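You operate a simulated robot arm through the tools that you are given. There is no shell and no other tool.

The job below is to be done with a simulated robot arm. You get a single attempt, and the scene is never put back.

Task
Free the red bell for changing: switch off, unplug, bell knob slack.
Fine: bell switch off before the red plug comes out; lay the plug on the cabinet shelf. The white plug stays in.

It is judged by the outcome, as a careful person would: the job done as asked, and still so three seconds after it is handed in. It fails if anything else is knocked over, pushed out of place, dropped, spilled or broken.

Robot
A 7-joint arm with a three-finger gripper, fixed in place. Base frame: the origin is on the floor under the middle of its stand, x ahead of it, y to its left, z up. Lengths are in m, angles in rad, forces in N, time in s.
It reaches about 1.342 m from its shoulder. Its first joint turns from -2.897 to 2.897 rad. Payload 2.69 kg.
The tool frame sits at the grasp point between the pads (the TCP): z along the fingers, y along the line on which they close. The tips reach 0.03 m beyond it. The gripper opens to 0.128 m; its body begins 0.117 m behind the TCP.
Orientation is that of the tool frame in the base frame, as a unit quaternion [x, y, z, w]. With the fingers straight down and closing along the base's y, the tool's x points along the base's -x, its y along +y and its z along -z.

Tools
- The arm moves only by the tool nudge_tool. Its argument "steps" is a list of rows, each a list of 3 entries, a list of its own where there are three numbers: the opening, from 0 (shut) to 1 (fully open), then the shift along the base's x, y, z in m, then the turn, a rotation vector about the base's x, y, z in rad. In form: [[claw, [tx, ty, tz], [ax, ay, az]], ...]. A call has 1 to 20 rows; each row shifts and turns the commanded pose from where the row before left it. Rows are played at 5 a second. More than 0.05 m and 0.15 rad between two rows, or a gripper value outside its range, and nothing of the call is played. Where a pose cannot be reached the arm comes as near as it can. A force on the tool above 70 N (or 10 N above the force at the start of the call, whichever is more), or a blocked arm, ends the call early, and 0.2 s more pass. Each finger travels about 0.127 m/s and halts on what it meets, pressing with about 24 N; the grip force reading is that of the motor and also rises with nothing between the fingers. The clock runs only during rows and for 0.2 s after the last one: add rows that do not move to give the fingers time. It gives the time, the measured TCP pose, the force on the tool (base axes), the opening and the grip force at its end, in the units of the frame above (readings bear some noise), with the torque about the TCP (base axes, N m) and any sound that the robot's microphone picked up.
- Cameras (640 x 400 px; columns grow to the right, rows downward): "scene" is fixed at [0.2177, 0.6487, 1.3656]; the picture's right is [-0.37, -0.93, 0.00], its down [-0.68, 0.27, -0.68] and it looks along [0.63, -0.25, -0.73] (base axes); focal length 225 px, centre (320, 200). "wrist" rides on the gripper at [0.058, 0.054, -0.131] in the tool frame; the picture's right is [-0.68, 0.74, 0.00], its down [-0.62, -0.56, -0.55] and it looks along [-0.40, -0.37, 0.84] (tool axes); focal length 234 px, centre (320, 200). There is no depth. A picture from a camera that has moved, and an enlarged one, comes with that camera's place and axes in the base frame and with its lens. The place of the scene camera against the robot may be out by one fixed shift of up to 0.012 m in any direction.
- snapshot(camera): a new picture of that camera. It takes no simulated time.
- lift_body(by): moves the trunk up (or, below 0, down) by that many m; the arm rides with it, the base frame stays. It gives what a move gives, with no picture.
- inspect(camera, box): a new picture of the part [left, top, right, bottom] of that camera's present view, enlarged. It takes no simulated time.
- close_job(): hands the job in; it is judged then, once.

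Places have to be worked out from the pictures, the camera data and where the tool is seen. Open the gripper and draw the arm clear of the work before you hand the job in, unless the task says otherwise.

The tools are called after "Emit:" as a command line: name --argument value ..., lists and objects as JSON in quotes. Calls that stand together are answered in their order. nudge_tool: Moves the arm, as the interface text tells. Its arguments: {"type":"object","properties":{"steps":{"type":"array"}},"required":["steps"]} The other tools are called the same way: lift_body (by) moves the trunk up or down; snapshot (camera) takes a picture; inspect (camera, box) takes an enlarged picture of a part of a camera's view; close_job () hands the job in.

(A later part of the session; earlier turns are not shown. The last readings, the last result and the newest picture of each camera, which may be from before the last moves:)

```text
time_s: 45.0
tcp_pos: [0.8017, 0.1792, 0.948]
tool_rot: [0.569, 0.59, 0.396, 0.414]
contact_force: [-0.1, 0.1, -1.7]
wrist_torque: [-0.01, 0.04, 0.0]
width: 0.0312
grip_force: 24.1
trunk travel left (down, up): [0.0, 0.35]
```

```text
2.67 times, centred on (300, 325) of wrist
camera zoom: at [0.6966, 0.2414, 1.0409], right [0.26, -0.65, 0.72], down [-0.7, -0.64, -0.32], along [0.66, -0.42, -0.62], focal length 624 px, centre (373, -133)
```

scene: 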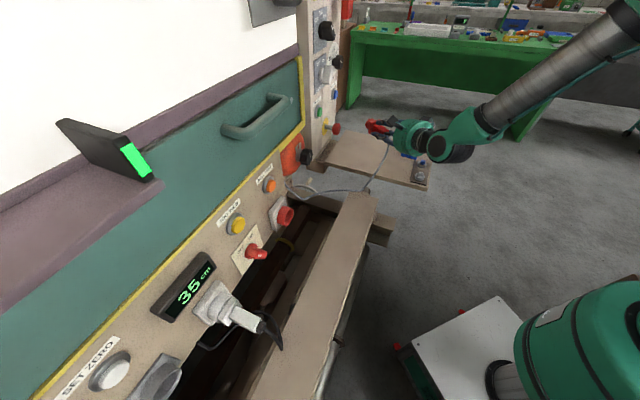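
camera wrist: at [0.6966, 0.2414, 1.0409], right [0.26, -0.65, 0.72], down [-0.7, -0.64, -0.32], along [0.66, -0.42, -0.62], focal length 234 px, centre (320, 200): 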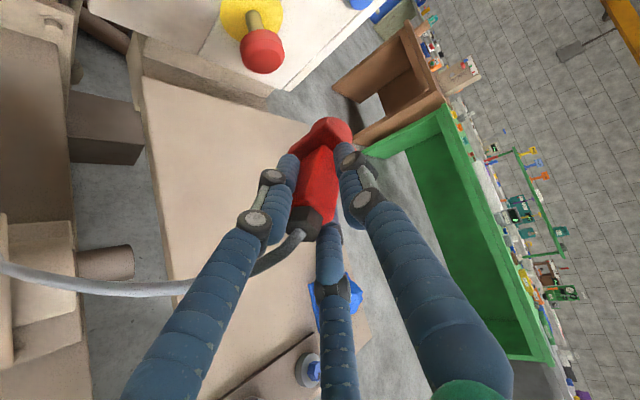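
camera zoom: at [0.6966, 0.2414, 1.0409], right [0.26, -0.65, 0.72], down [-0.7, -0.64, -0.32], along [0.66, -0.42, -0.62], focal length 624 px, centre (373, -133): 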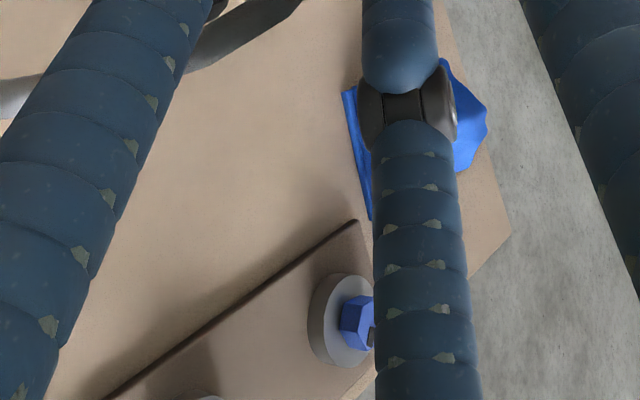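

The shelf top works out at about z = 0.777. I shift 4 cm further onto the shelf and descend to about 5 cm above the surface, then check.

Emit:
nudge_tool --steps '[[0.0, [0.0283, -0.0283, 0], [0, 0, 0]], [0.0, [0, 0, -0.035], [0, 0, 0]], [0.0, [0, 0, -0.035], [0, 0, 0]], [0.0, [0, 0, -0.035], [0, 0, 0]], [0.0, [0, 0, 0], [0, 0, 0]]]'

Emit:
snapshot --camera "wrist"

Emit:
inspect --camera "scene" --box '[290, 80, 470, 220]'

```text
time_s: 46.1
tcp_pos: [0.828, 0.1526, 0.845]
tool_rot: [0.569, 0.59, 0.397, 0.414]
contact_force: [0.1, -0.9, -2.0]
wrist_torque: [0.0, 0.04, 0.0]
width: 0.0308
grip_force: 23.9
trunk travel left (down, up): [0.0, 0.35]
```

```text
taken
camera wrist: at [0.7236, 0.2141, 0.9378], right [0.26, -0.65, 0.72], down [-0.7, -0.64, -0.32], along [0.66, -0.42, -0.62], focal length 234 px, centre (320, 200)
```

wrist: 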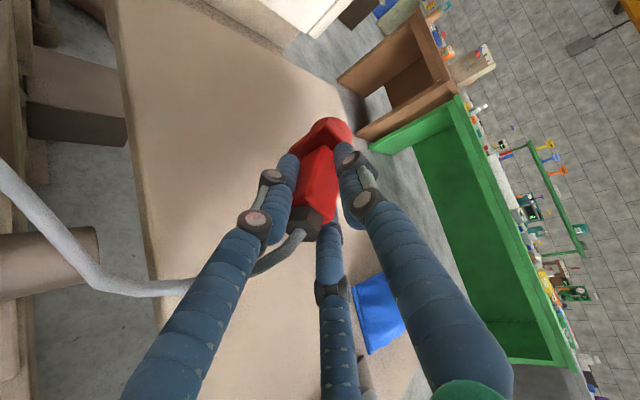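

```text
2.86 times, centred on (380, 150) of scene
camera zoom: at [0.2177, 0.6487, 1.3656], right [-0.37, -0.93, 0.0], down [-0.68, 0.27, -0.68], along [0.63, -0.25, -0.73], focal length 643 px, centre (149, 343)
```

zoom: 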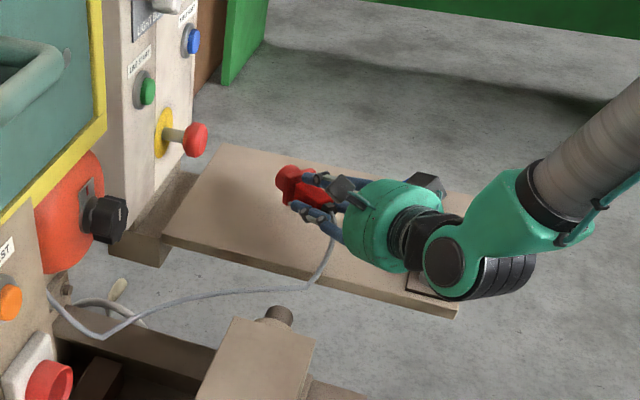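

About 4 cm to go. I lower in small steps and watch for contact.

Emit:
nudge_tool --steps '[[0.0, [0, 0, -0.01], [0, 0, 0]], [0.0, [0, 0, -0.01], [0, 0, 0]], [0.0, [0, 0, -0.004], [0, 0, 0]], [0.0, [0, 0, 0], [0, 0, 0]]]'

Emit:
inspect --camera "wrist" --box '[220, 90, 420, 260]'

Emit:
inspect --camera "scene" --box '[340, 110, 440, 190]'

```text
time_s: 47.1
tcp_pos: [0.829, 0.1537, 0.8203]
tool_rot: [0.568, 0.59, 0.395, 0.415]
contact_force: [-0.6, -0.5, -1.5]
wrist_torque: [0.03, 0.05, -0.03]
width: 0.031
grip_force: 24.5
trunk travel left (down, up): [0.0, 0.35]
```

```text
2.35 times, centred on (320, 175) of wrist
camera zoom: at [0.725, 0.2142, 0.9133], right [0.26, -0.65, 0.72], down [-0.7, -0.64, -0.32], along [0.66, -0.42, -0.62], focal length 551 px, centre (320, 259)
```

zoom: 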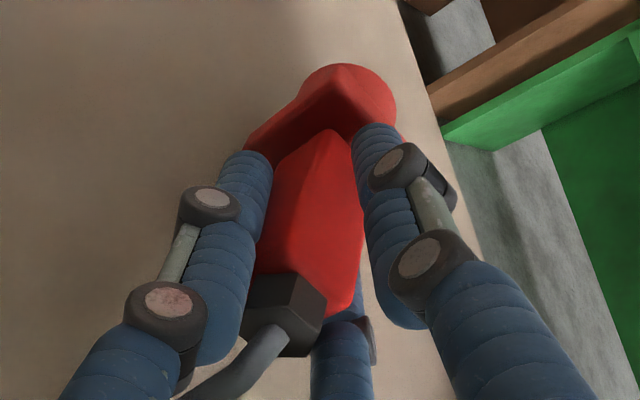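

```text
5.00 times, centred on (390, 150) of scene
camera zoom: at [0.2177, 0.6487, 1.3656], right [-0.37, -0.93, 0.0], down [-0.68, 0.27, -0.68], along [0.63, -0.25, -0.73], focal length 1125 px, centre (-30, 450)
```

zoom: 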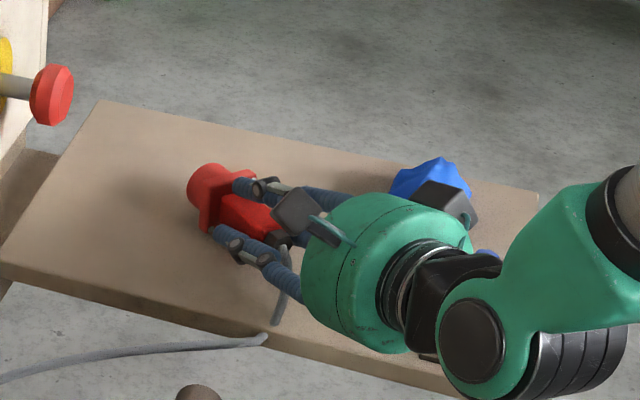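

Still no contact and the shadow shows a gap. I go down in 2 mm steps.

Emit:
nudge_tool --steps '[[0.0, [0, 0, -0.003], [0, 0, 0]], [0.0, [0, 0, -0.002], [0, 0, 0]], [0.0, [0, 0, -0.002], [0, 0, 0]], [0.0, [0, 0, 0], [0, 0, 0]]]'

Emit:
inspect --camera "scene" --box '[360, 130, 420, 180]'

```text
time_s: 48.1
tcp_pos: [0.829, 0.1513, 0.816]
tool_rot: [0.569, 0.589, 0.397, 0.415]
contact_force: [0.7, 0.9, 8.1]
wrist_torque: [0.24, -0.46, 0.07]
width: 0.0308
grip_force: 23.7
trunk travel left (down, up): [0.0, 0.35]
```

```text
8.00 times, centred on (390, 155) of scene
camera zoom: at [0.2177, 0.6487, 1.3656], right [-0.37, -0.93, 0.0], down [-0.68, 0.27, -0.68], along [0.63, -0.25, -0.73], focal length 1800 px, centre (-240, 560)
```

zoom: 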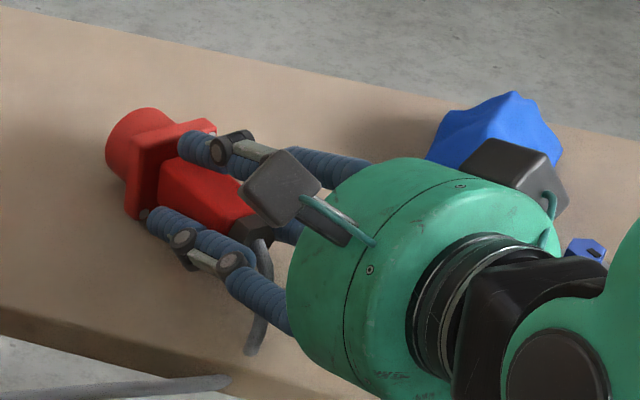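

The plug's flange now rests on the shelf (8 N, acting about 5-6 cm ahead of the tool). I open the fingers gradually, rising slightly so the lower fingers do not press on the shelf.

Emit:
nudge_tool --steps '[[0.25, [0, 0, 0.001], [0, 0, 0]], [0.33, [0, 0, 0.004], [0, 0, 0]], [0.42, [0, 0, 0.004], [0, 0, 0]], [0.52, [0, 0, 0.004], [0, 0, 0]], [0.62, [0, 0, 0.004], [0, 0, 0]], [0.62, [0, 0, 0], [0, 0, 0]]]'

Emit:
snapshot --camera "wrist"

Emit:
inspect --camera "scene" --box '[360, 130, 420, 180]'

```text
time_s: 49.5
tcp_pos: [0.8293, 0.1521, 0.8303]
tool_rot: [0.569, 0.59, 0.397, 0.414]
contact_force: [-0.1, 0.4, -1.0]
wrist_torque: [0.01, 0.01, 0.02]
width: 0.0796
grip_force: 0.1
trunk travel left (down, up): [0.0, 0.35]
```

```text
taken
camera wrist: at [0.7253, 0.2134, 0.9225], right [0.26, -0.65, 0.72], down [-0.7, -0.64, -0.32], along [0.66, -0.42, -0.62], focal length 234 px, centre (320, 200)
```

wrist: 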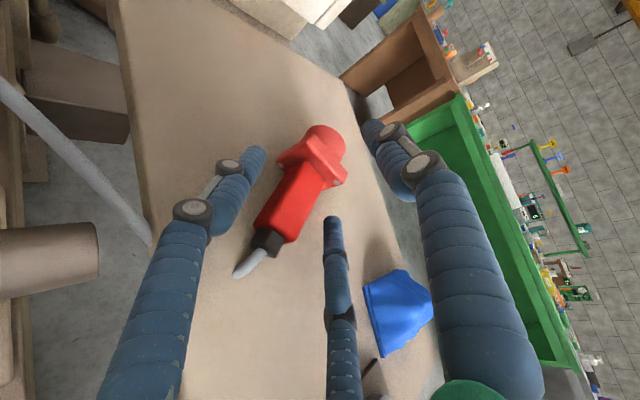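

```text
8.00 times, centred on (390, 155) of scene
camera zoom: at [0.2177, 0.6487, 1.3656], right [-0.37, -0.93, 0.0], down [-0.68, 0.27, -0.68], along [0.63, -0.25, -0.73], focal length 1800 px, centre (-240, 560)
```

zoom: 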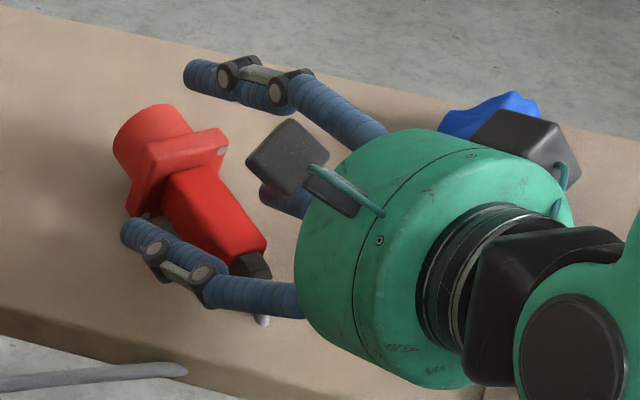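

The plug lies on the shelf, released. I raise the hand straight up and confirm it stays put.

Emit:
nudge_tool --steps '[[0.7, [0, 0, 0.02], [0, 0, 0]], [0.7, [0, 0, 0.03], [0, 0, 0]], [0.7, [0, 0, 0.04], [0, 0, 0]], [0.7, [0, 0, 0.04], [0, 0, 0]], [0.7, [0, 0, 0], [0, 0, 0]]]'

Emit:
snapshot --camera "wrist"

Emit:
inspect --camera "scene" --box '[280, 90, 460, 220]'

```text
time_s: 50.8
tcp_pos: [0.8279, 0.1484, 0.9602]
tool_rot: [0.568, 0.59, 0.397, 0.415]
contact_force: [0.1, 0.3, 0.6]
wrist_torque: [0.05, 0.02, 0.0]
width: 0.0896
grip_force: 0.0
trunk travel left (down, up): [0.0, 0.35]
```

```text
taken
camera wrist: at [0.7233, 0.2102, 1.0528], right [0.26, -0.65, 0.72], down [-0.7, -0.64, -0.32], along [0.66, -0.42, -0.62], focal length 234 px, centre (320, 200)
```

wrist: 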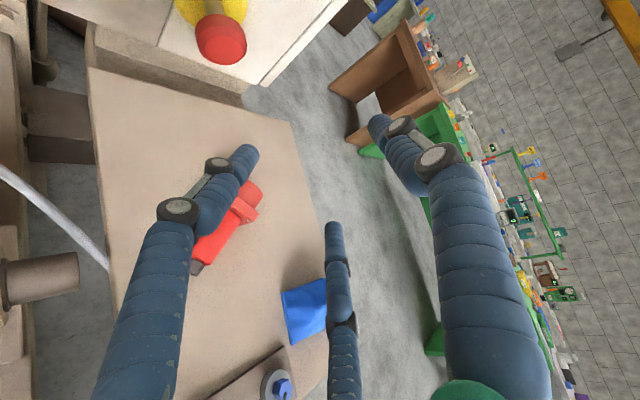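

```text
3.08 times, centred on (370, 155) of scene
camera zoom: at [0.2177, 0.6487, 1.3656], right [-0.37, -0.93, 0.0], down [-0.68, 0.27, -0.68], along [0.63, -0.25, -0.73], focal length 692 px, centre (166, 338)
```

zoom: 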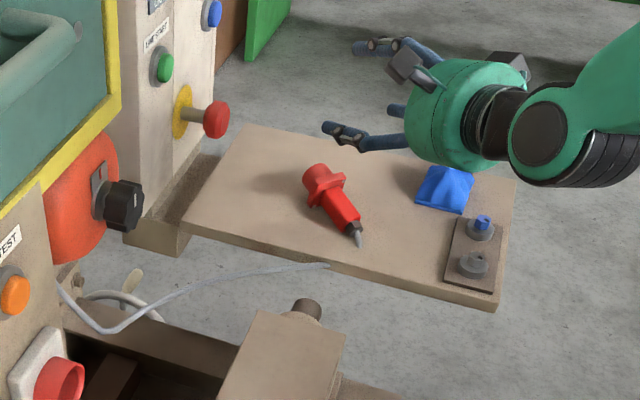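

The plug rests safely mid-shelf, clear of the edge, cloth and bolts. Next is the bell knob: I swing back left to a standoff in front of it, turning the heading back to face the panel.

Emit:
nudge_tool --steps '[[0.7, [-0.023, 0.0318, 0.005], [0, 0, 0.131]], [0.7, [-0.023, 0.0318, 0.005], [0, 0, 0.131]], [0.7, [-0.023, 0.0318, 0.005], [0, 0, 0.131]], [0.7, [-0.023, 0.0318, 0], [0, 0, 0.131]], [0.7, [-0.023, 0.0318, 0], [0, 0, 0.131]], [0.7, [-0.023, 0.0318, 0], [0, 0, 0.131]], [0.7, [-0.023, 0.0318, 0], [0.05, -0.05, 0]], [0.7, [-0.016, 0.0218, 0], [0.05, -0.05, 0]], [0.7, [0, 0, 0], [0, 0, 0]]]'

Emit:
snapshot --camera "wrist"

Emit:
snapshot --camera "scene"

```text
time_s: 52.8
tcp_pos: [0.6491, 0.3963, 0.9737]
tool_rot: [0.282, 0.723, 0.577, 0.253]
contact_force: [0.1, -0.2, 0.2]
wrist_torque: [0.0, 0.01, 0.0]
width: 0.0896
grip_force: 0.1
trunk travel left (down, up): [0.0, 0.35]
```

```text
taken
camera wrist: at [0.5243, 0.3569, 1.0502], right [0.57, -0.35, 0.75], down [-0.01, -0.91, -0.42], along [0.82, 0.23, -0.52], focal length 234 px, centre (320, 200)
```

wrist: 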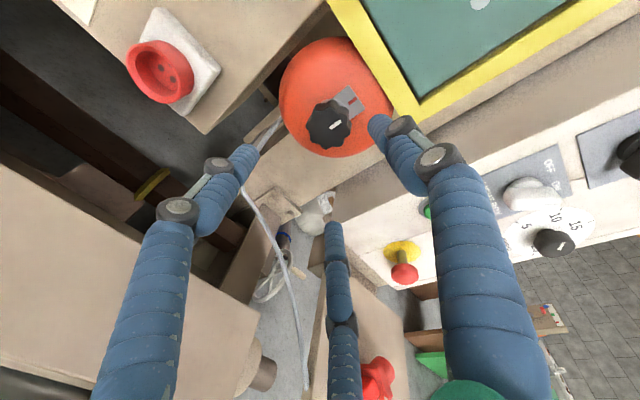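

```text
taken
```

scene: 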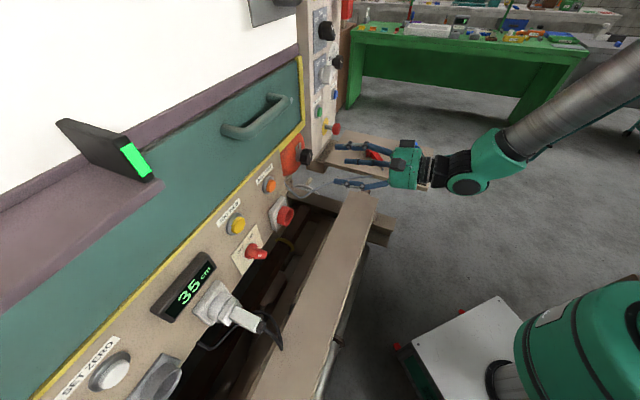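

In front of the bell at 12° pitch. I zoom on the knob and its index tab.

Emit:
inspect --camera "wrist" --box '[270, 40, 420, 170]'

Emit:
inspect --camera "scene" --box '[270, 125, 350, 195]'

Emit:
inspect --camera "wrist" --box '[300, 75, 380, 155]'

```text
3.08 times, centred on (345, 105) of wrist
camera zoom: at [0.5243, 0.3569, 1.0502], right [0.57, -0.35, 0.75], down [-0.01, -0.91, -0.42], along [0.82, 0.23, -0.52], focal length 720 px, centre (243, 492)
```

zoom: 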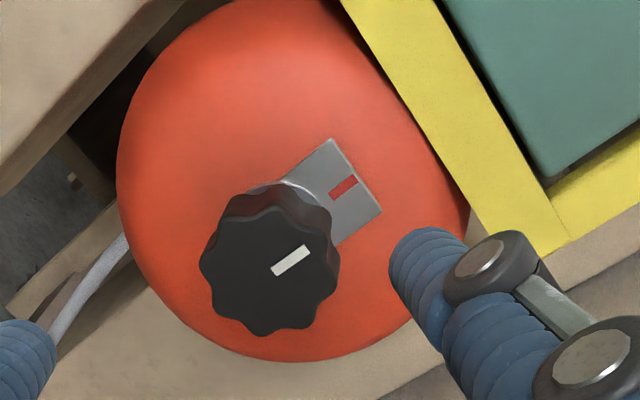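

```text
5.71 times, centred on (310, 160) of scene
camera zoom: at [0.2177, 0.6487, 1.3656], right [-0.37, -0.93, 0.0], down [-0.68, 0.27, -0.68], along [0.63, -0.25, -0.73], focal length 1285 px, centre (377, 429)
```

zoom: 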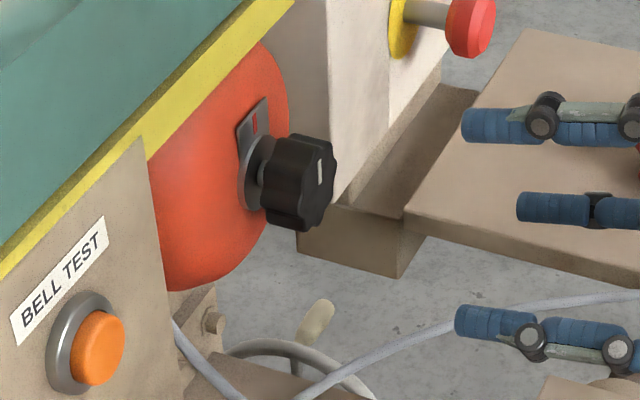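

```text
5.00 times, centred on (340, 115) of wrist
camera zoom: at [0.5243, 0.3569, 1.0502], right [0.57, -0.35, 0.75], down [-0.01, -0.91, -0.42], along [0.82, 0.23, -0.52], focal length 1171 px, centre (220, 625)
```

zoom: 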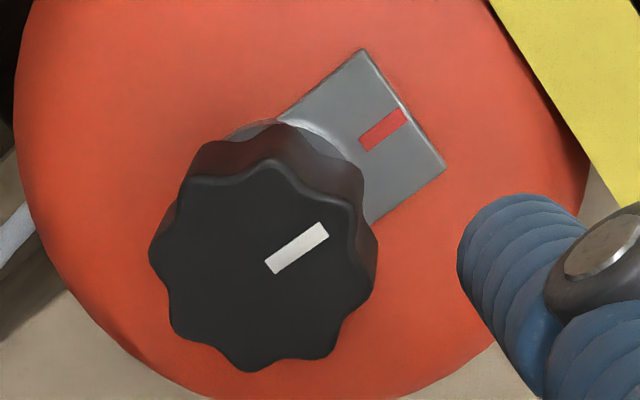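

The knob's white line is aligned with the red index (tight), so loosening means turning it counterclockwise. Its front centre is near a = 0.178, depth 0.854, z 0.963. To have plenty of counterclockwise travel I first roll the hand clockwise here in free space.

Emit:
nudge_tool --steps '[[0.6, [0, 0, 0], [0.1037, 0.1038, -0.0307]], [0.6, [0, 0, 0], [0.1037, 0.1038, -0.0307]], [0.6, [0, 0, 0], [0.1037, 0.1038, -0.0307]], [0.6, [0, 0, 0], [0.1037, 0.1038, -0.0307]], [0.6, [0, 0, 0], [0.1037, 0.1038, -0.0307]], [0.6, [0, 0, 0], [0.1037, 0.1038, -0.0307]], [0.6, [0, 0, 0], [0.1037, 0.1038, -0.0307]], [0.6, [0, 0, 0], [0.1037, 0.1038, -0.0307]], [0.6, [0, 0, 0], [0.1037, 0.1038, -0.0307]], [0.6, [0, 0, 0], [0.1037, 0.1038, -0.0307]], [0.6, [0, 0, 0], [0.1037, 0.1038, -0.0307]], [0.6, [0, 0, 0], [0.1037, 0.1038, -0.0307]], [0.6, [0, 0, 0], [0.1037, 0.1038, -0.0307]], [0.6, [0, 0, 0], [0.0968, 0.0969, -0.0286]], [0.6, [0, 0, 0], [0, 0, 0]]]'

Emit:
snapshot --camera "wrist"

Emit:
snapshot --camera "scene"

```text
time_s: 56.0
tcp_pos: [0.6548, 0.3977, 0.9787]
tool_rot: [0.676, 0.383, 0.606, -0.168]
contact_force: [0.6, -0.6, 0.5]
wrist_torque: [-0.01, 0.02, -0.01]
width: 0.0768
grip_force: 0.1
out of reach, approached as far as the arm can: row 10, 11, 12, 13, 14
trunk travel left (down, up): [0.0, 0.35]
```

```text
taken
camera wrist: at [0.6025, 0.291, 1.0735], right [0.55, -0.69, -0.47], down [-0.77, -0.21, -0.6], along [0.32, 0.69, -0.65], focal length 234 px, centre (320, 200)
```

wrist: 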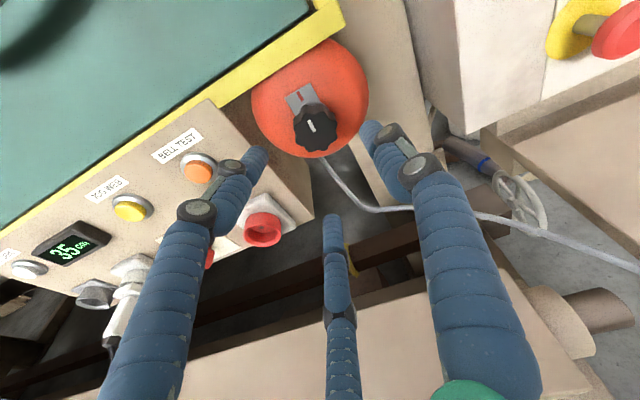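

```text
taken
```

scene: 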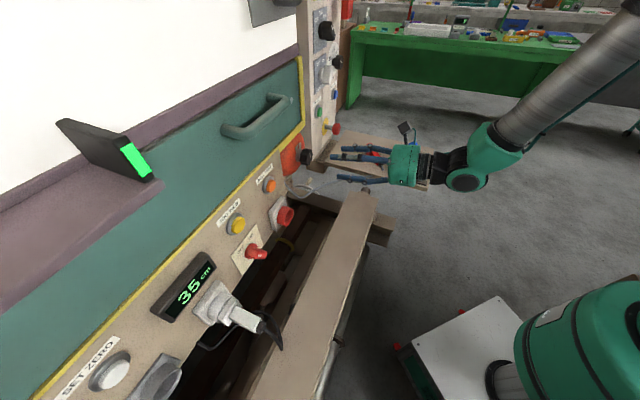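

The roll limit clockwise is reached with the thumb at about 14°, which is plenty to start from. I re-measure the knob centre from this angle.

Emit:
inspect --camera "wrist" --box '[270, 70, 370, 170]'

```text
4.00 times, centred on (320, 120) of wrist
camera zoom: at [0.6025, 0.291, 1.0735], right [0.55, -0.69, -0.47], down [-0.77, -0.21, -0.6], along [0.32, 0.69, -0.65], focal length 937 px, centre (320, 520)
```

zoom: 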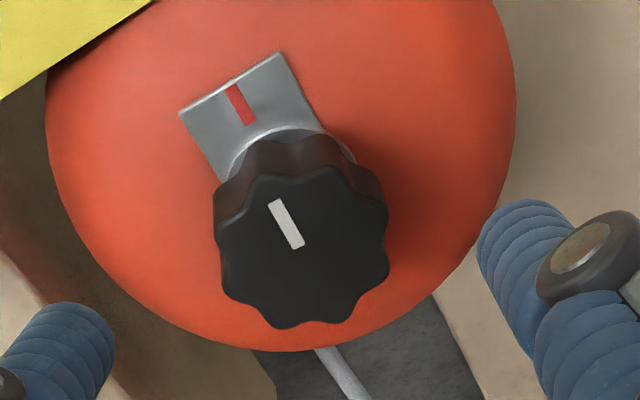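

Two wrist views agree: knob front centre at depth 0.863, a = 0.180, z = 0.959. I line up and advance most of the way with the fingers open around it.

Emit:
nudge_tool --steps '[[0.6, [0, 0, -0.0157], [0, 0, 0]], [0.6, [0.0189, 0.0196, 0], [0, 0, 0]], [0.6, [0.0189, 0.0196, 0], [0, 0, 0]], [0.6, [0.0189, 0.0196, 0], [0, 0, 0]], [0.6, [0, 0, 0], [0, 0, 0]]]'

Emit:
inspect --camera "wrist" --box '[220, 60, 420, 240]'

Emit:
inspect --camera "scene" --box '[270, 110, 390, 210]'

```text
time_s: 57.1
tcp_pos: [0.71, 0.4577, 0.962]
tool_rot: [0.677, 0.382, 0.606, -0.168]
contact_force: [0.7, -0.2, 0.1]
wrist_torque: [0.01, -0.03, -0.02]
width: 0.077
grip_force: 0.1
trunk travel left (down, up): [0.0, 0.35]
```

```text
2.22 times, centred on (320, 150) of wrist
camera zoom: at [0.6584, 0.3509, 1.0579], right [0.55, -0.69, -0.47], down [-0.77, -0.21, -0.6], along [0.32, 0.69, -0.65], focal length 520 px, centre (320, 311)
```

zoom: 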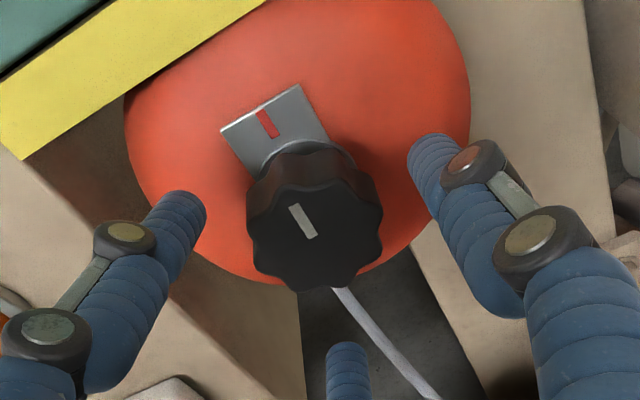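

```text
4.00 times, centred on (330, 160) of scene
camera zoom: at [0.2177, 0.6487, 1.3656], right [-0.37, -0.93, 0.0], down [-0.68, 0.27, -0.68], along [0.63, -0.25, -0.73], focal length 900 px, centre (280, 360)
```

zoom: 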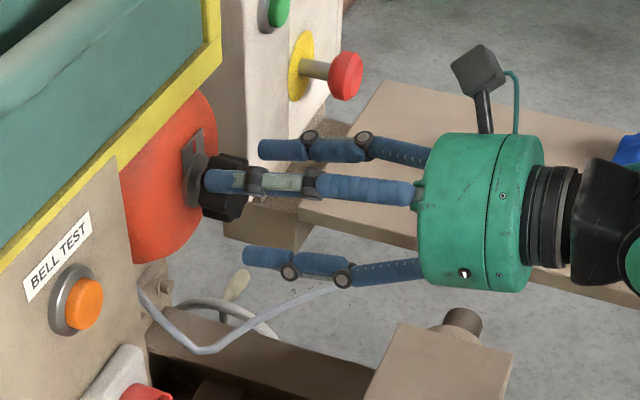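

Well centred. I advance the last 2.7 cm and then close on the knob.

Emit:
nudge_tool --steps '[[0.6, [0.0098, 0.0096, 0], [0, 0, 0]], [0.6, [0.0098, 0.0096, 0], [0, 0, 0]], [0.5, [0, 0, 0], [0, 0, 0]], [0.42, [0, 0, 0], [0, 0, 0]], [0.38, [0, 0, 0], [0, 0, 0]], [0.38, [0, 0, 0], [0, 0, 0]]]'

Emit:
inspect --camera "wrist" --box '[220, 60, 420, 240]'

Emit:
inspect --camera "scene" --box '[270, 110, 390, 210]'

```text
time_s: 58.5
tcp_pos: [0.7305, 0.476, 0.9627]
tool_rot: [0.676, 0.384, 0.607, -0.167]
contact_force: [0.0, -0.6, 0.2]
wrist_torque: [0.0, 0.01, -0.02]
width: 0.0489
grip_force: 0.1
trunk travel left (down, up): [0.0, 0.35]
```

```text
2.22 times, centred on (320, 150) of wrist
camera zoom: at [0.6782, 0.3701, 1.0584], right [0.55, -0.69, -0.46], down [-0.77, -0.21, -0.61], along [0.32, 0.69, -0.65], focal length 520 px, centre (320, 311)
```

zoom: 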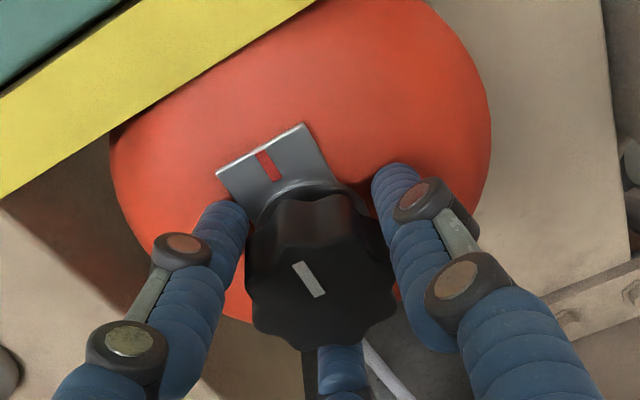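

```text
4.00 times, centred on (330, 160) of scene
camera zoom: at [0.2177, 0.6487, 1.3656], right [-0.37, -0.93, 0.0], down [-0.68, 0.27, -0.68], along [0.63, -0.25, -0.73], focal length 900 px, centre (280, 360)
```

zoom: 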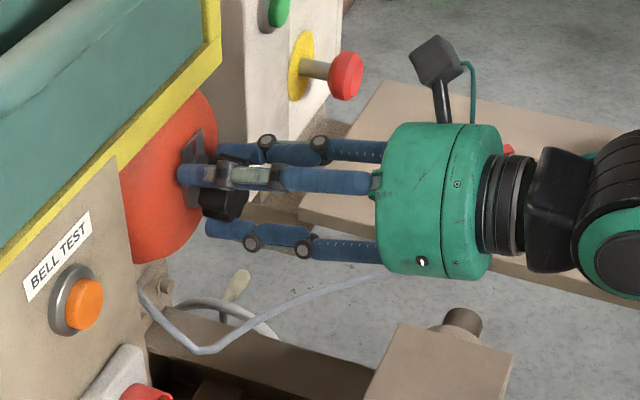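

The knob is centred between all three fingers with no contact yet. I tighten onto it.

Emit:
nudge_tool --steps '[[0.33, [0, 0, 0], [0, 0, 0]], [0.28, [0, 0, 0], [0, 0, 0]], [0.24, [0, 0, 0], [0, 0, 0]], [0.24, [0, 0, 0], [0, 0, 0]]]'

```text
time_s: 59.5
tcp_pos: [0.73, 0.4762, 0.9634]
tool_rot: [0.676, 0.383, 0.607, -0.167]
contact_force: [-4.4, 2.9, -1.2]
wrist_torque: [0.21, -0.22, 0.19]
width: 0.0478
grip_force: 12.6
trunk travel left (down, up): [0.0, 0.35]
```

Firm, well-centred contact (about 5 N net). I close fully and begin turning counterclockwise about the tool axis, first by about 28°.

Emit:
nudge_tool --steps '[[0.1, [0, 0, 0], [0, 0, 0]], [0.0, [0, 0, 0], [0, 0, 0]], [0.0, [0, 0, 0], [-0.083, -0.083, 0.0248]], [0.0, [0, 0, 0], [-0.083, -0.083, 0.0248]], [0.0, [0, 0, 0], [-0.083, -0.083, 0.0248]], [0.0, [0, 0, 0], [-0.083, -0.083, 0.0248]], [0.0, [0, 0, 0], [0, 0, 0]]]'

Emit:
inspect --camera "wrist" --box '[220, 60, 420, 240]'

Emit:
inspect --camera "scene" --box '[270, 110, 390, 210]'

```text
time_s: 61.1
tcp_pos: [0.7308, 0.4771, 0.9624]
tool_rot: [0.566, 0.534, 0.628, -0.018]
contact_force: [-5.1, 2.3, -5.9]
wrist_torque: [0.31, -0.28, 0.37]
width: 0.0471
grip_force: 44.9
trunk travel left (down, up): [0.0, 0.35]
```

```text
2.22 times, centred on (320, 150) of wrist
camera zoom: at [0.6546, 0.3974, 1.0675], right [0.7, -0.71, -0.02], down [-0.51, -0.49, -0.7], along [0.49, 0.5, -0.71], focal length 520 px, centre (320, 311)
```

zoom: 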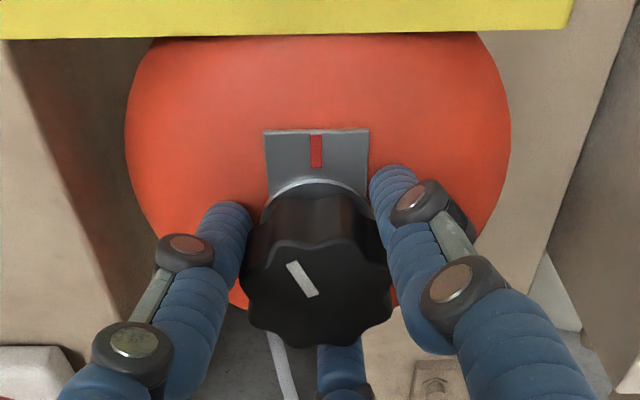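

```text
4.00 times, centred on (330, 160) of scene
camera zoom: at [0.2177, 0.6487, 1.3656], right [-0.37, -0.93, 0.0], down [-0.68, 0.27, -0.68], along [0.63, -0.25, -0.73], focal length 900 px, centre (280, 360)
```

zoom: 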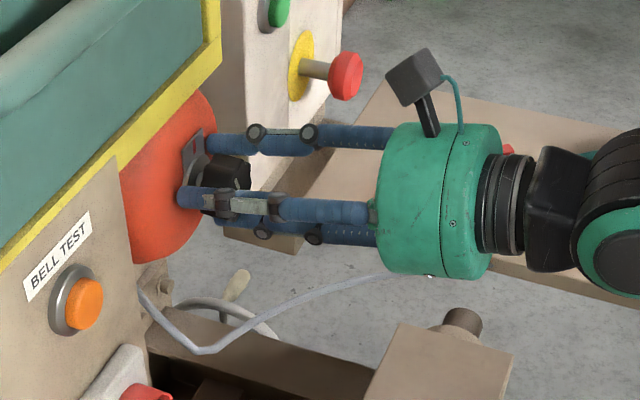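

The knob turned with the hand: its white line is now about 28° left of the red index, with little resistance. As I go on, a fingertip will pass the metal tab, so I release briefly, back off 5 mm, regrip and continue turning.

Emit:
nudge_tool --steps '[[0.45, [0, 0, 0], [0, 0, 0]], [0.45, [-0.0038, -0.0038, 0], [0, 0, 0]], [0.3, [0, 0, 0], [0, 0, 0]], [0.15, [0, 0, 0], [0, 0, 0]], [0.0, [0, 0, 0], [0, 0, 0]], [0.0, [0, 0, 0], [0, 0, 0]], [0.0, [0, 0, 0], [-0.09, -0.09, 0.027]], [0.0, [0, 0, 0], [-0.09, -0.09, 0.027]], [0.0, [0, 0, 0], [-0.09, -0.09, 0.027]], [0.0, [0, 0, 0], [-0.09, -0.09, 0.027]], [0.0, [0, 0, 0], [0, 0, 0]]]'

Emit:
inspect --camera "wrist" --box '[220, 60, 420, 240]'

Emit:
inspect --camera "scene" --box '[270, 110, 390, 210]'

```text
time_s: 63.5
tcp_pos: [0.729, 0.4718, 0.9637]
tool_rot: [0.408, 0.66, 0.614, 0.145]
contact_force: [4.8, 3.1, 9.9]
wrist_torque: [0.62, -0.61, -0.68]
width: 0.0463
grip_force: 44.9
trunk travel left (down, up): [0.0, 0.35]
```

```text
2.22 times, centred on (320, 150) of wrist
camera zoom: at [0.6212, 0.4194, 1.0592], right [0.69, -0.55, 0.47], down [-0.2, -0.77, -0.6], along [0.7, 0.32, -0.64], focal length 520 px, centre (320, 311)
```

zoom: 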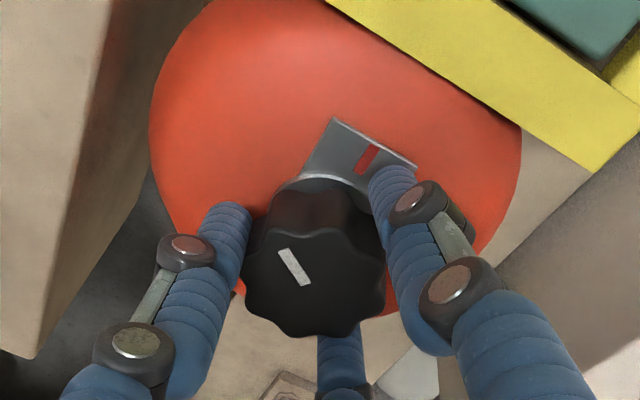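

```text
4.00 times, centred on (330, 160) of scene
camera zoom: at [0.2177, 0.6487, 1.3656], right [-0.37, -0.93, 0.0], down [-0.68, 0.27, -0.68], along [0.63, -0.25, -0.73], focal length 900 px, centre (280, 360)
```

zoom: 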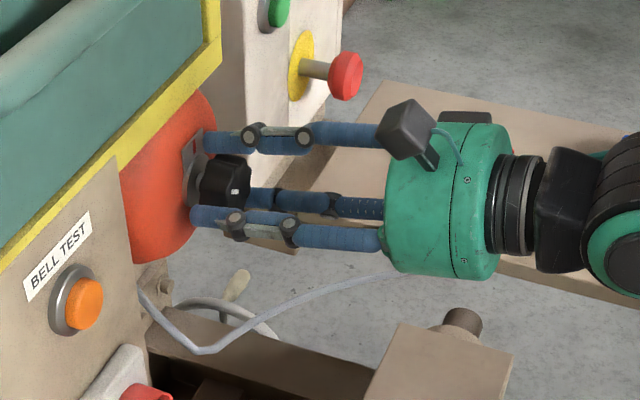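

The knob is about 60° counterclockwise of the index now, turning smoothly. I continue for another ~60°.

Emit:
nudge_tool --steps '[[0.0, [0, 0, 0], [-0.09, -0.09, 0.027]], [0.0, [0, 0, 0], [-0.09, -0.09, 0.027]], [0.0, [0, 0, 0], [-0.09, -0.09, 0.027]], [0.0, [0, 0, 0], [-0.09, -0.09, 0.027]], [0.0, [0, 0, 0], [-0.09, -0.09, 0.027]], [0.0, [0, 0, 0], [-0.09, -0.09, 0.027]], [0.0, [0, 0, 0], [-0.09, -0.09, 0.027]], [0.0, [0, 0, 0], [-0.09, -0.09, 0.027]], [0.0, [0, 0, 0], [0, 0, 0]]]'

Emit:
inspect --camera "wrist" --box '[220, 60, 420, 240]'

Emit:
inspect --camera "scene" --box '[270, 110, 390, 210]'

```text
time_s: 65.5
tcp_pos: [0.7258, 0.4717, 0.9644]
tool_rot: [0.025, 0.777, 0.459, 0.431]
contact_force: [-7.3, 24.8, 14.7]
wrist_torque: [0.7, -0.6, 0.85]
width: 0.0463
grip_force: 44.7
trunk travel left (down, up): [0.0, 0.35]
```

```text
2.22 times, centred on (320, 150) of wrist
camera zoom: at [0.58, 0.4388, 0.9925], right [0.16, 0.13, 0.98], down [0.21, -0.97, 0.1], along [0.96, 0.19, -0.19], focal length 520 px, centre (320, 311)
```

zoom: 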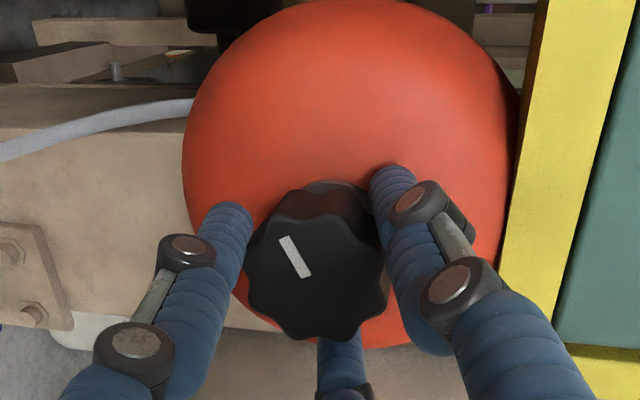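

```text
4.00 times, centred on (330, 160) of scene
camera zoom: at [0.2177, 0.6487, 1.3656], right [-0.37, -0.93, 0.0], down [-0.68, 0.27, -0.68], along [0.63, -0.25, -0.73], focal length 900 px, centre (280, 360)
```

zoom: 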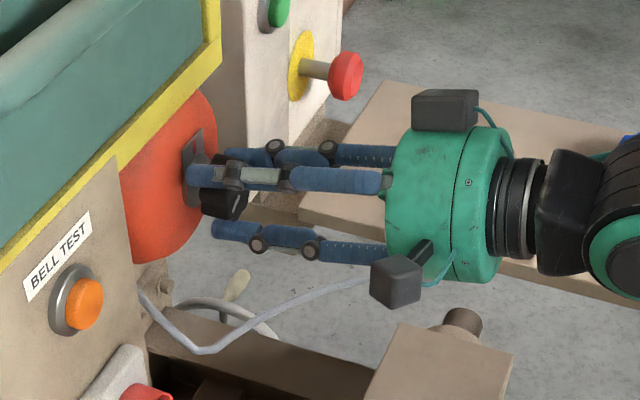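

Total turn is now about 117° with no stop felt; the side load of ~30 N comes from the small tilt between tool and knob axes. I open to relieve it and look at the knob.

Emit:
nudge_tool --steps '[[0.45, [0, 0, 0], [0, 0, 0]], [0.5, [0, 0, 0], [0, 0, 0]], [0.5, [0, 0, 0], [0, 0, 0]]]'

Emit:
inspect --camera "wrist" --box '[220, 60, 420, 240]'

Emit:
inspect --camera "scene" --box '[290, 130, 350, 190]'

```text
time_s: 66.3
tcp_pos: [0.7257, 0.4701, 0.9624]
tool_rot: [0.027, 0.777, 0.46, 0.429]
contact_force: [0.0, 0.7, -0.1]
wrist_torque: [-0.01, 0.01, -0.01]
width: 0.0643
grip_force: 0.1
trunk travel left (down, up): [0.0, 0.35]
```

```text
2.22 times, centred on (320, 150) of wrist
camera zoom: at [0.581, 0.4378, 0.9919], right [0.17, 0.13, 0.98], down [0.21, -0.97, 0.09], along [0.96, 0.19, -0.19], focal length 520 px, centre (320, 311)
```

zoom: 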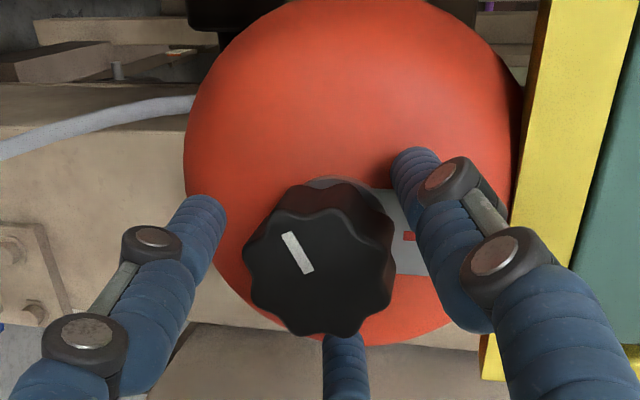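

```text
6.67 times, centred on (320, 160) of scene
camera zoom: at [0.2177, 0.6487, 1.3656], right [-0.37, -0.93, 0.0], down [-0.68, 0.27, -0.68], along [0.63, -0.25, -0.73], focal length 1500 px, centre (320, 467)
```

zoom: 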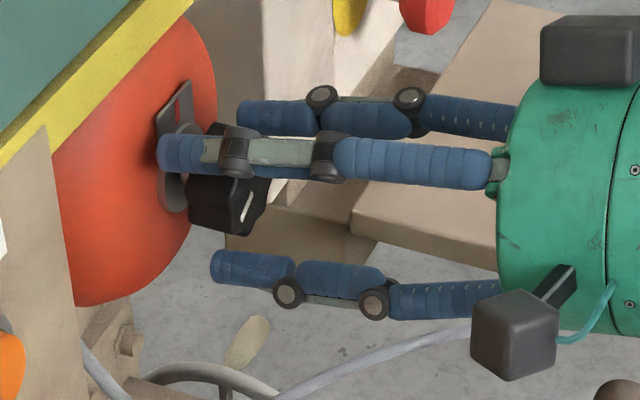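

The knob holds its new angle (about 117° off the index). To be sure it is properly slack I take another bite and turn further, watching for a stop.

Emit:
nudge_tool --steps '[[0.3, [0, 0, 0], [0, 0, 0]], [0.15, [0, 0, 0], [0, 0, 0]], [0.0, [0, 0, 0], [0, 0, 0]], [0.0, [0, 0, 0], [0, 0, 0]], [0.0, [0, 0, 0], [-0.09, -0.09, 0.027]], [0.0, [0, 0, 0], [-0.09, -0.09, 0.027]], [0.0, [0, 0, 0], [-0.09, -0.09, 0.027]], [0.0, [0, 0, 0], [-0.09, -0.09, 0.027]], [0.0, [0, 0, 0], [-0.09, -0.09, 0.027]], [0.0, [0, 0, 0], [0, 0, 0]]]'

Emit:
inspect --camera "wrist" --box '[220, 60, 420, 240]'

Emit:
inspect --camera "scene" --box '[270, 110, 390, 210]'

```text
time_s: 68.5
tcp_pos: [0.7259, 0.4718, 0.9652]
tool_rot: [-0.223, 0.744, 0.298, 0.555]
contact_force: [-4.8, 5.4, 2.1]
wrist_torque: [0.33, -0.29, 0.34]
width: 0.0463
grip_force: 45.1
trunk travel left (down, up): [0.0, 0.35]
```

```text
2.22 times, centred on (320, 150) of wrist
camera zoom: at [0.5849, 0.4202, 0.9451], right [-0.3, 0.53, 0.79], down [0.17, -0.79, 0.59], along [0.94, 0.31, 0.14], focal length 520 px, centre (320, 311)
```

zoom: 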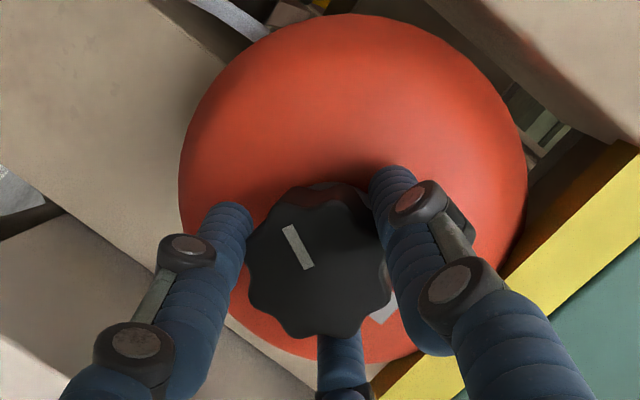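

```text
4.00 times, centred on (330, 160) of scene
camera zoom: at [0.2177, 0.6487, 1.3656], right [-0.37, -0.93, 0.0], down [-0.68, 0.27, -0.68], along [0.63, -0.25, -0.73], focal length 900 px, centre (280, 360)
```

zoom: 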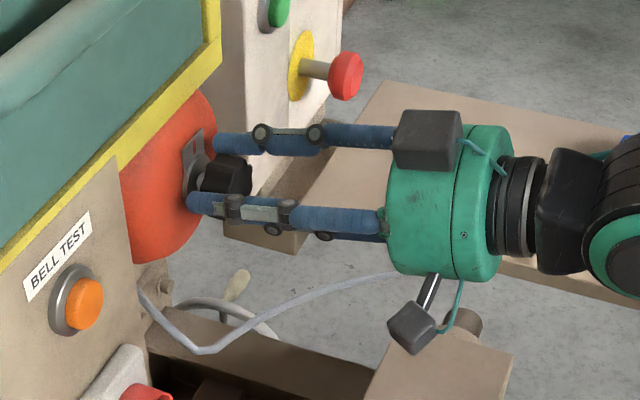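

About 154° now, still moving freely without a stop. One more bite of about 37°.

Emit:
nudge_tool --steps '[[0.0, [0, 0, 0], [-0.09, -0.09, 0.027]], [0.0, [0, 0, 0], [-0.09, -0.09, 0.027]], [0.0, [0, 0, 0], [-0.09, -0.09, 0.027]], [0.0, [0, 0, 0], [-0.09, -0.09, 0.027]], [0.0, [0, 0, 0], [-0.09, -0.09, 0.027]], [0.0, [0, 0, 0], [0, 0, 0]]]'

Emit:
inspect --camera "wrist" --box '[220, 60, 420, 240]'

Emit:
inspect --camera "scene" --box '[270, 110, 390, 210]'

```text
time_s: 70.0
tcp_pos: [0.7278, 0.4726, 0.9658]
tool_rot: [-0.449, 0.633, 0.106, 0.622]
contact_force: [2.1, 3.5, 11.6]
wrist_torque: [0.64, -0.63, -0.28]
width: 0.0466
grip_force: 45.0
trunk travel left (down, up): [0.0, 0.35]
```

```text
2.22 times, centred on (320, 150) of wrist
camera zoom: at [0.6099, 0.3876, 0.9171], right [-0.63, 0.72, 0.28], down [-0.09, -0.43, 0.9], along [0.77, 0.54, 0.34], focal length 520 px, centre (320, 311)
```

zoom: 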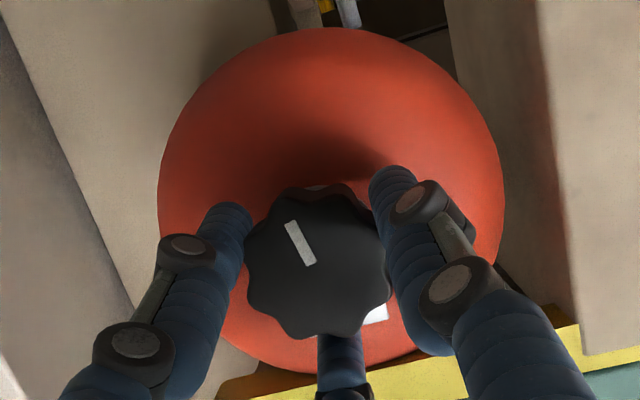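

```text
4.00 times, centred on (330, 160) of scene
camera zoom: at [0.2177, 0.6487, 1.3656], right [-0.37, -0.93, 0.0], down [-0.68, 0.27, -0.68], along [0.63, -0.25, -0.73], focal length 900 px, centre (280, 360)
```

zoom: 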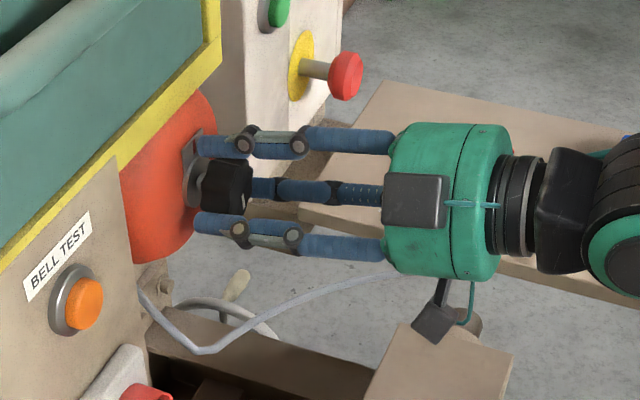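

Half a turn done (about 191°), with no stop and low load. I release and back off a little to look at the knob and bell.

Emit:
nudge_tool --steps '[[0.45, [0, 0, 0], [0, 0, 0]], [0.6, [0, 0, 0], [0, 0, 0]], [0.6, [-0.02, -0.02, 0.004], [0, 0, 0]], [0.6, [-0.02, -0.02, 0.004], [0, 0, 0]], [0.6, [-0.02, -0.02, 0.004], [0, 0, 0]], [0.6, [0, 0, 0], [0, 0, 0]]]'

Emit:
inspect --camera "wrist" --box '[240, 70, 400, 200]'

Emit:
inspect --camera "scene" --box '[280, 120, 360, 190]'

```text
time_s: 71.3
tcp_pos: [0.6687, 0.4125, 0.9766]
tool_rot: [-0.448, 0.634, 0.105, 0.621]
contact_force: [-0.2, 0.3, 0.7]
wrist_torque: [0.01, 0.01, 0.02]
width: 0.0768
grip_force: 0.2
trunk travel left (down, up): [0.0, 0.35]
```

```text
3.08 times, centred on (320, 135) of wrist
camera zoom: at [0.5521, 0.3269, 0.9287], right [-0.63, 0.72, 0.28], down [-0.09, -0.43, 0.9], along [0.77, 0.54, 0.34], focal length 720 px, centre (320, 400)
```

zoom: 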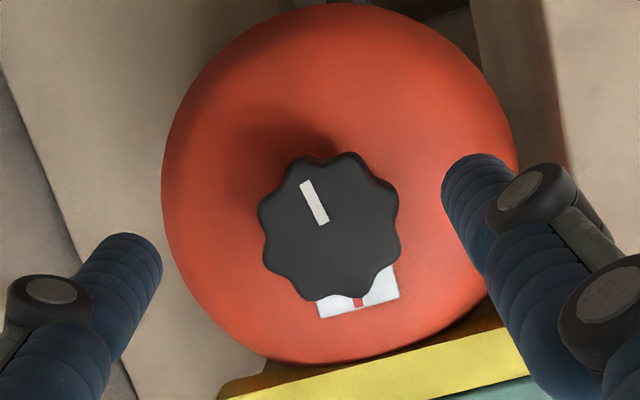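

```text
5.71 times, centred on (320, 155) of scene
camera zoom: at [0.2177, 0.6487, 1.3656], right [-0.37, -0.93, 0.0], down [-0.68, 0.27, -0.68], along [0.63, -0.25, -0.73], focal length 1285 px, centre (320, 457)
```

zoom: 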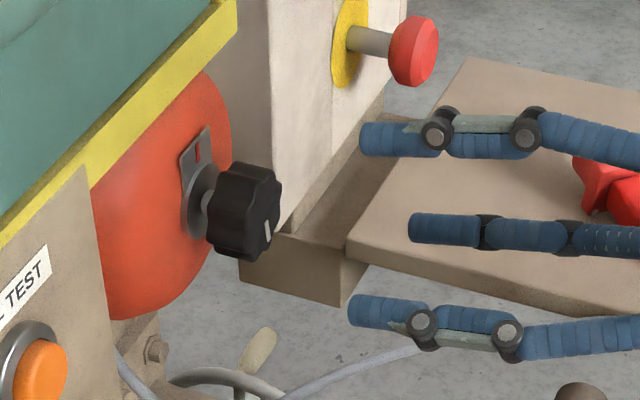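

The white line is now about half a turn from the red index, and the knob is still seated on its stud. For certainty I take one more counterclockwise bite of about 60°: re-advance, regrip and turn.

Emit:
nudge_tool --steps '[[0.6, [0.0198, 0.0202, -0.005], [0, 0, 0]], [0.6, [0.0198, 0.0202, -0.005], [0, 0, 0]], [0.6, [0.0198, 0.0202, -0.004], [0, 0, 0]], [0.5, [0, 0, 0], [0, 0, 0]], [0.35, [0, 0, 0], [0, 0, 0]], [0.2, [0, 0, 0], [0, 0, 0]], [0.0, [0, 0, 0], [0, 0, 0]], [0.0, [0, 0, 0], [0, 0, 0]]]'

Emit:
inspect --camera "wrist" --box '[220, 60, 420, 240]'

```text
time_s: 73.2
tcp_pos: [0.7274, 0.4726, 0.9655]
tool_rot: [-0.449, 0.632, 0.105, 0.623]
contact_force: [7.9, 12.3, 25.4]
wrist_torque: [1.13, -1.13, -0.41]
width: 0.0467
grip_force: 45.8
trunk travel left (down, up): [0.0, 0.35]
```

```text
2.22 times, centred on (320, 150) of wrist
camera zoom: at [0.6109, 0.3884, 0.9163], right [-0.64, 0.72, 0.28], down [-0.1, -0.44, 0.89], along [0.77, 0.54, 0.35], focal length 520 px, centre (320, 311)
```

zoom: 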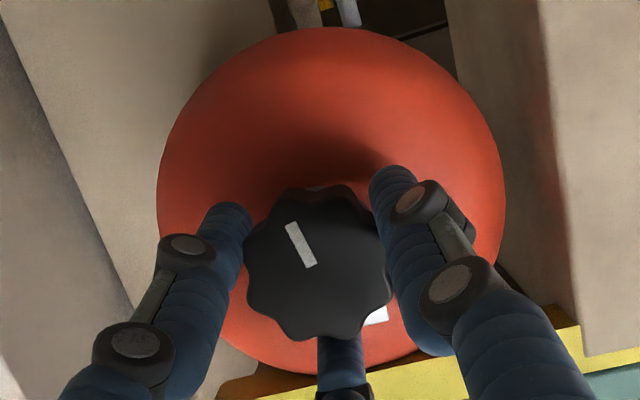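

Gripped again; a 25 N upward load says the command is ~2 mm low, so I correct that and turn on.

Emit:
nudge_tool --steps '[[0.0, [0, 0, 0.002], [-0.09, -0.09, 0.027]], [0.0, [0, 0, 0], [-0.09, -0.09, 0.027]], [0.0, [0, 0, 0], [-0.09, -0.09, 0.027]], [0.0, [0, 0, 0], [-0.09, -0.09, 0.027]], [0.0, [0, 0, 0], [-0.09, -0.09, 0.027]], [0.0, [0, 0, 0], [0, 0, 0]]]'

Emit:
inspect --camera "wrist" --box '[220, 60, 420, 240]'

Emit:
inspect --camera "scene" --box '[270, 110, 390, 210]'

```text
time_s: 74.5
tcp_pos: [0.7257, 0.4736, 0.9638]
tool_rot: [0.629, -0.456, 0.099, -0.622]
contact_force: [-5.1, 5.4, 23.0]
wrist_torque: [0.69, -0.72, 0.35]
width: 0.0462
grip_force: 45.1
trunk travel left (down, up): [0.0, 0.35]
```

```text
2.22 times, centred on (320, 150) of wrist
camera zoom: at [0.6446, 0.3522, 0.9179], right [-0.71, 0.61, -0.34], down [-0.47, -0.06, 0.88], along [0.52, 0.79, 0.33], focal length 520 px, centre (320, 311)
```

zoom: 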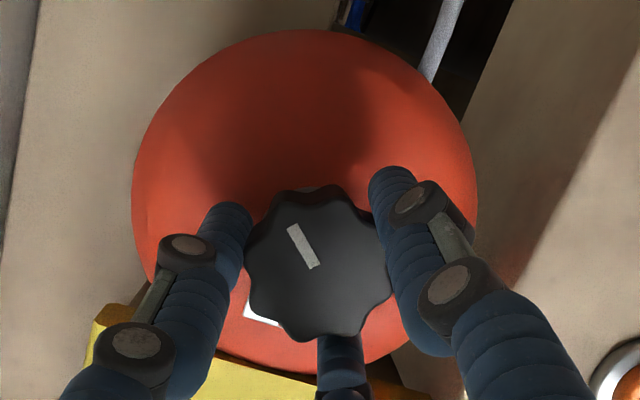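

```text
4.00 times, centred on (330, 160) of scene
camera zoom: at [0.2177, 0.6487, 1.3656], right [-0.37, -0.93, 0.0], down [-0.68, 0.27, -0.68], along [0.63, -0.25, -0.73], focal length 900 px, centre (280, 360)
```

zoom: 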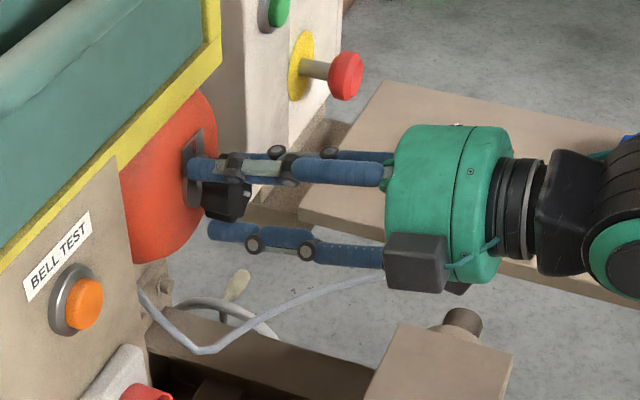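

About 228° now. I finish with a last 22° and then release.

Emit:
nudge_tool --steps '[[0.0, [0, 0, 0.001], [-0.09, -0.09, 0.027]], [0.0, [0, 0, 0], [-0.09, -0.09, 0.027]], [0.0, [0, 0, 0], [-0.09, -0.09, 0.027]], [0.0, [0, 0, 0], [0, 0, 0]], [0.4, [0, 0, 0], [0, 0, 0]], [0.6, [0, 0, 0], [0, 0, 0]], [0.6, [0, 0, 0], [0, 0, 0]]]'

Emit:
inspect --camera "wrist" --box '[220, 60, 420, 240]'

```text
time_s: 76.2
tcp_pos: [0.7277, 0.4733, 0.9637]
tool_rot: [0.705, -0.325, 0.217, -0.591]
contact_force: [0.0, -0.1, 0.6]
wrist_torque: [-0.01, 0.01, -0.01]
width: 0.0765
grip_force: 0.0
trunk travel left (down, up): [0.0, 0.35]
```

```text
2.22 times, centred on (320, 150) of wrist
camera zoom: at [0.6664, 0.336, 0.9335], right [-0.62, 0.42, -0.66], down [-0.69, 0.11, 0.71], along [0.37, 0.9, 0.22], focal length 520 px, centre (320, 311)
```

zoom: 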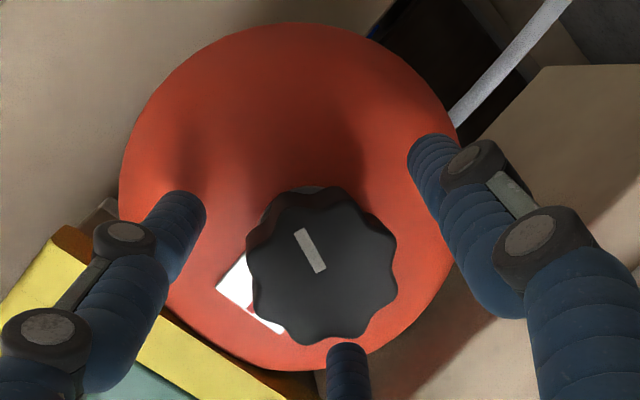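

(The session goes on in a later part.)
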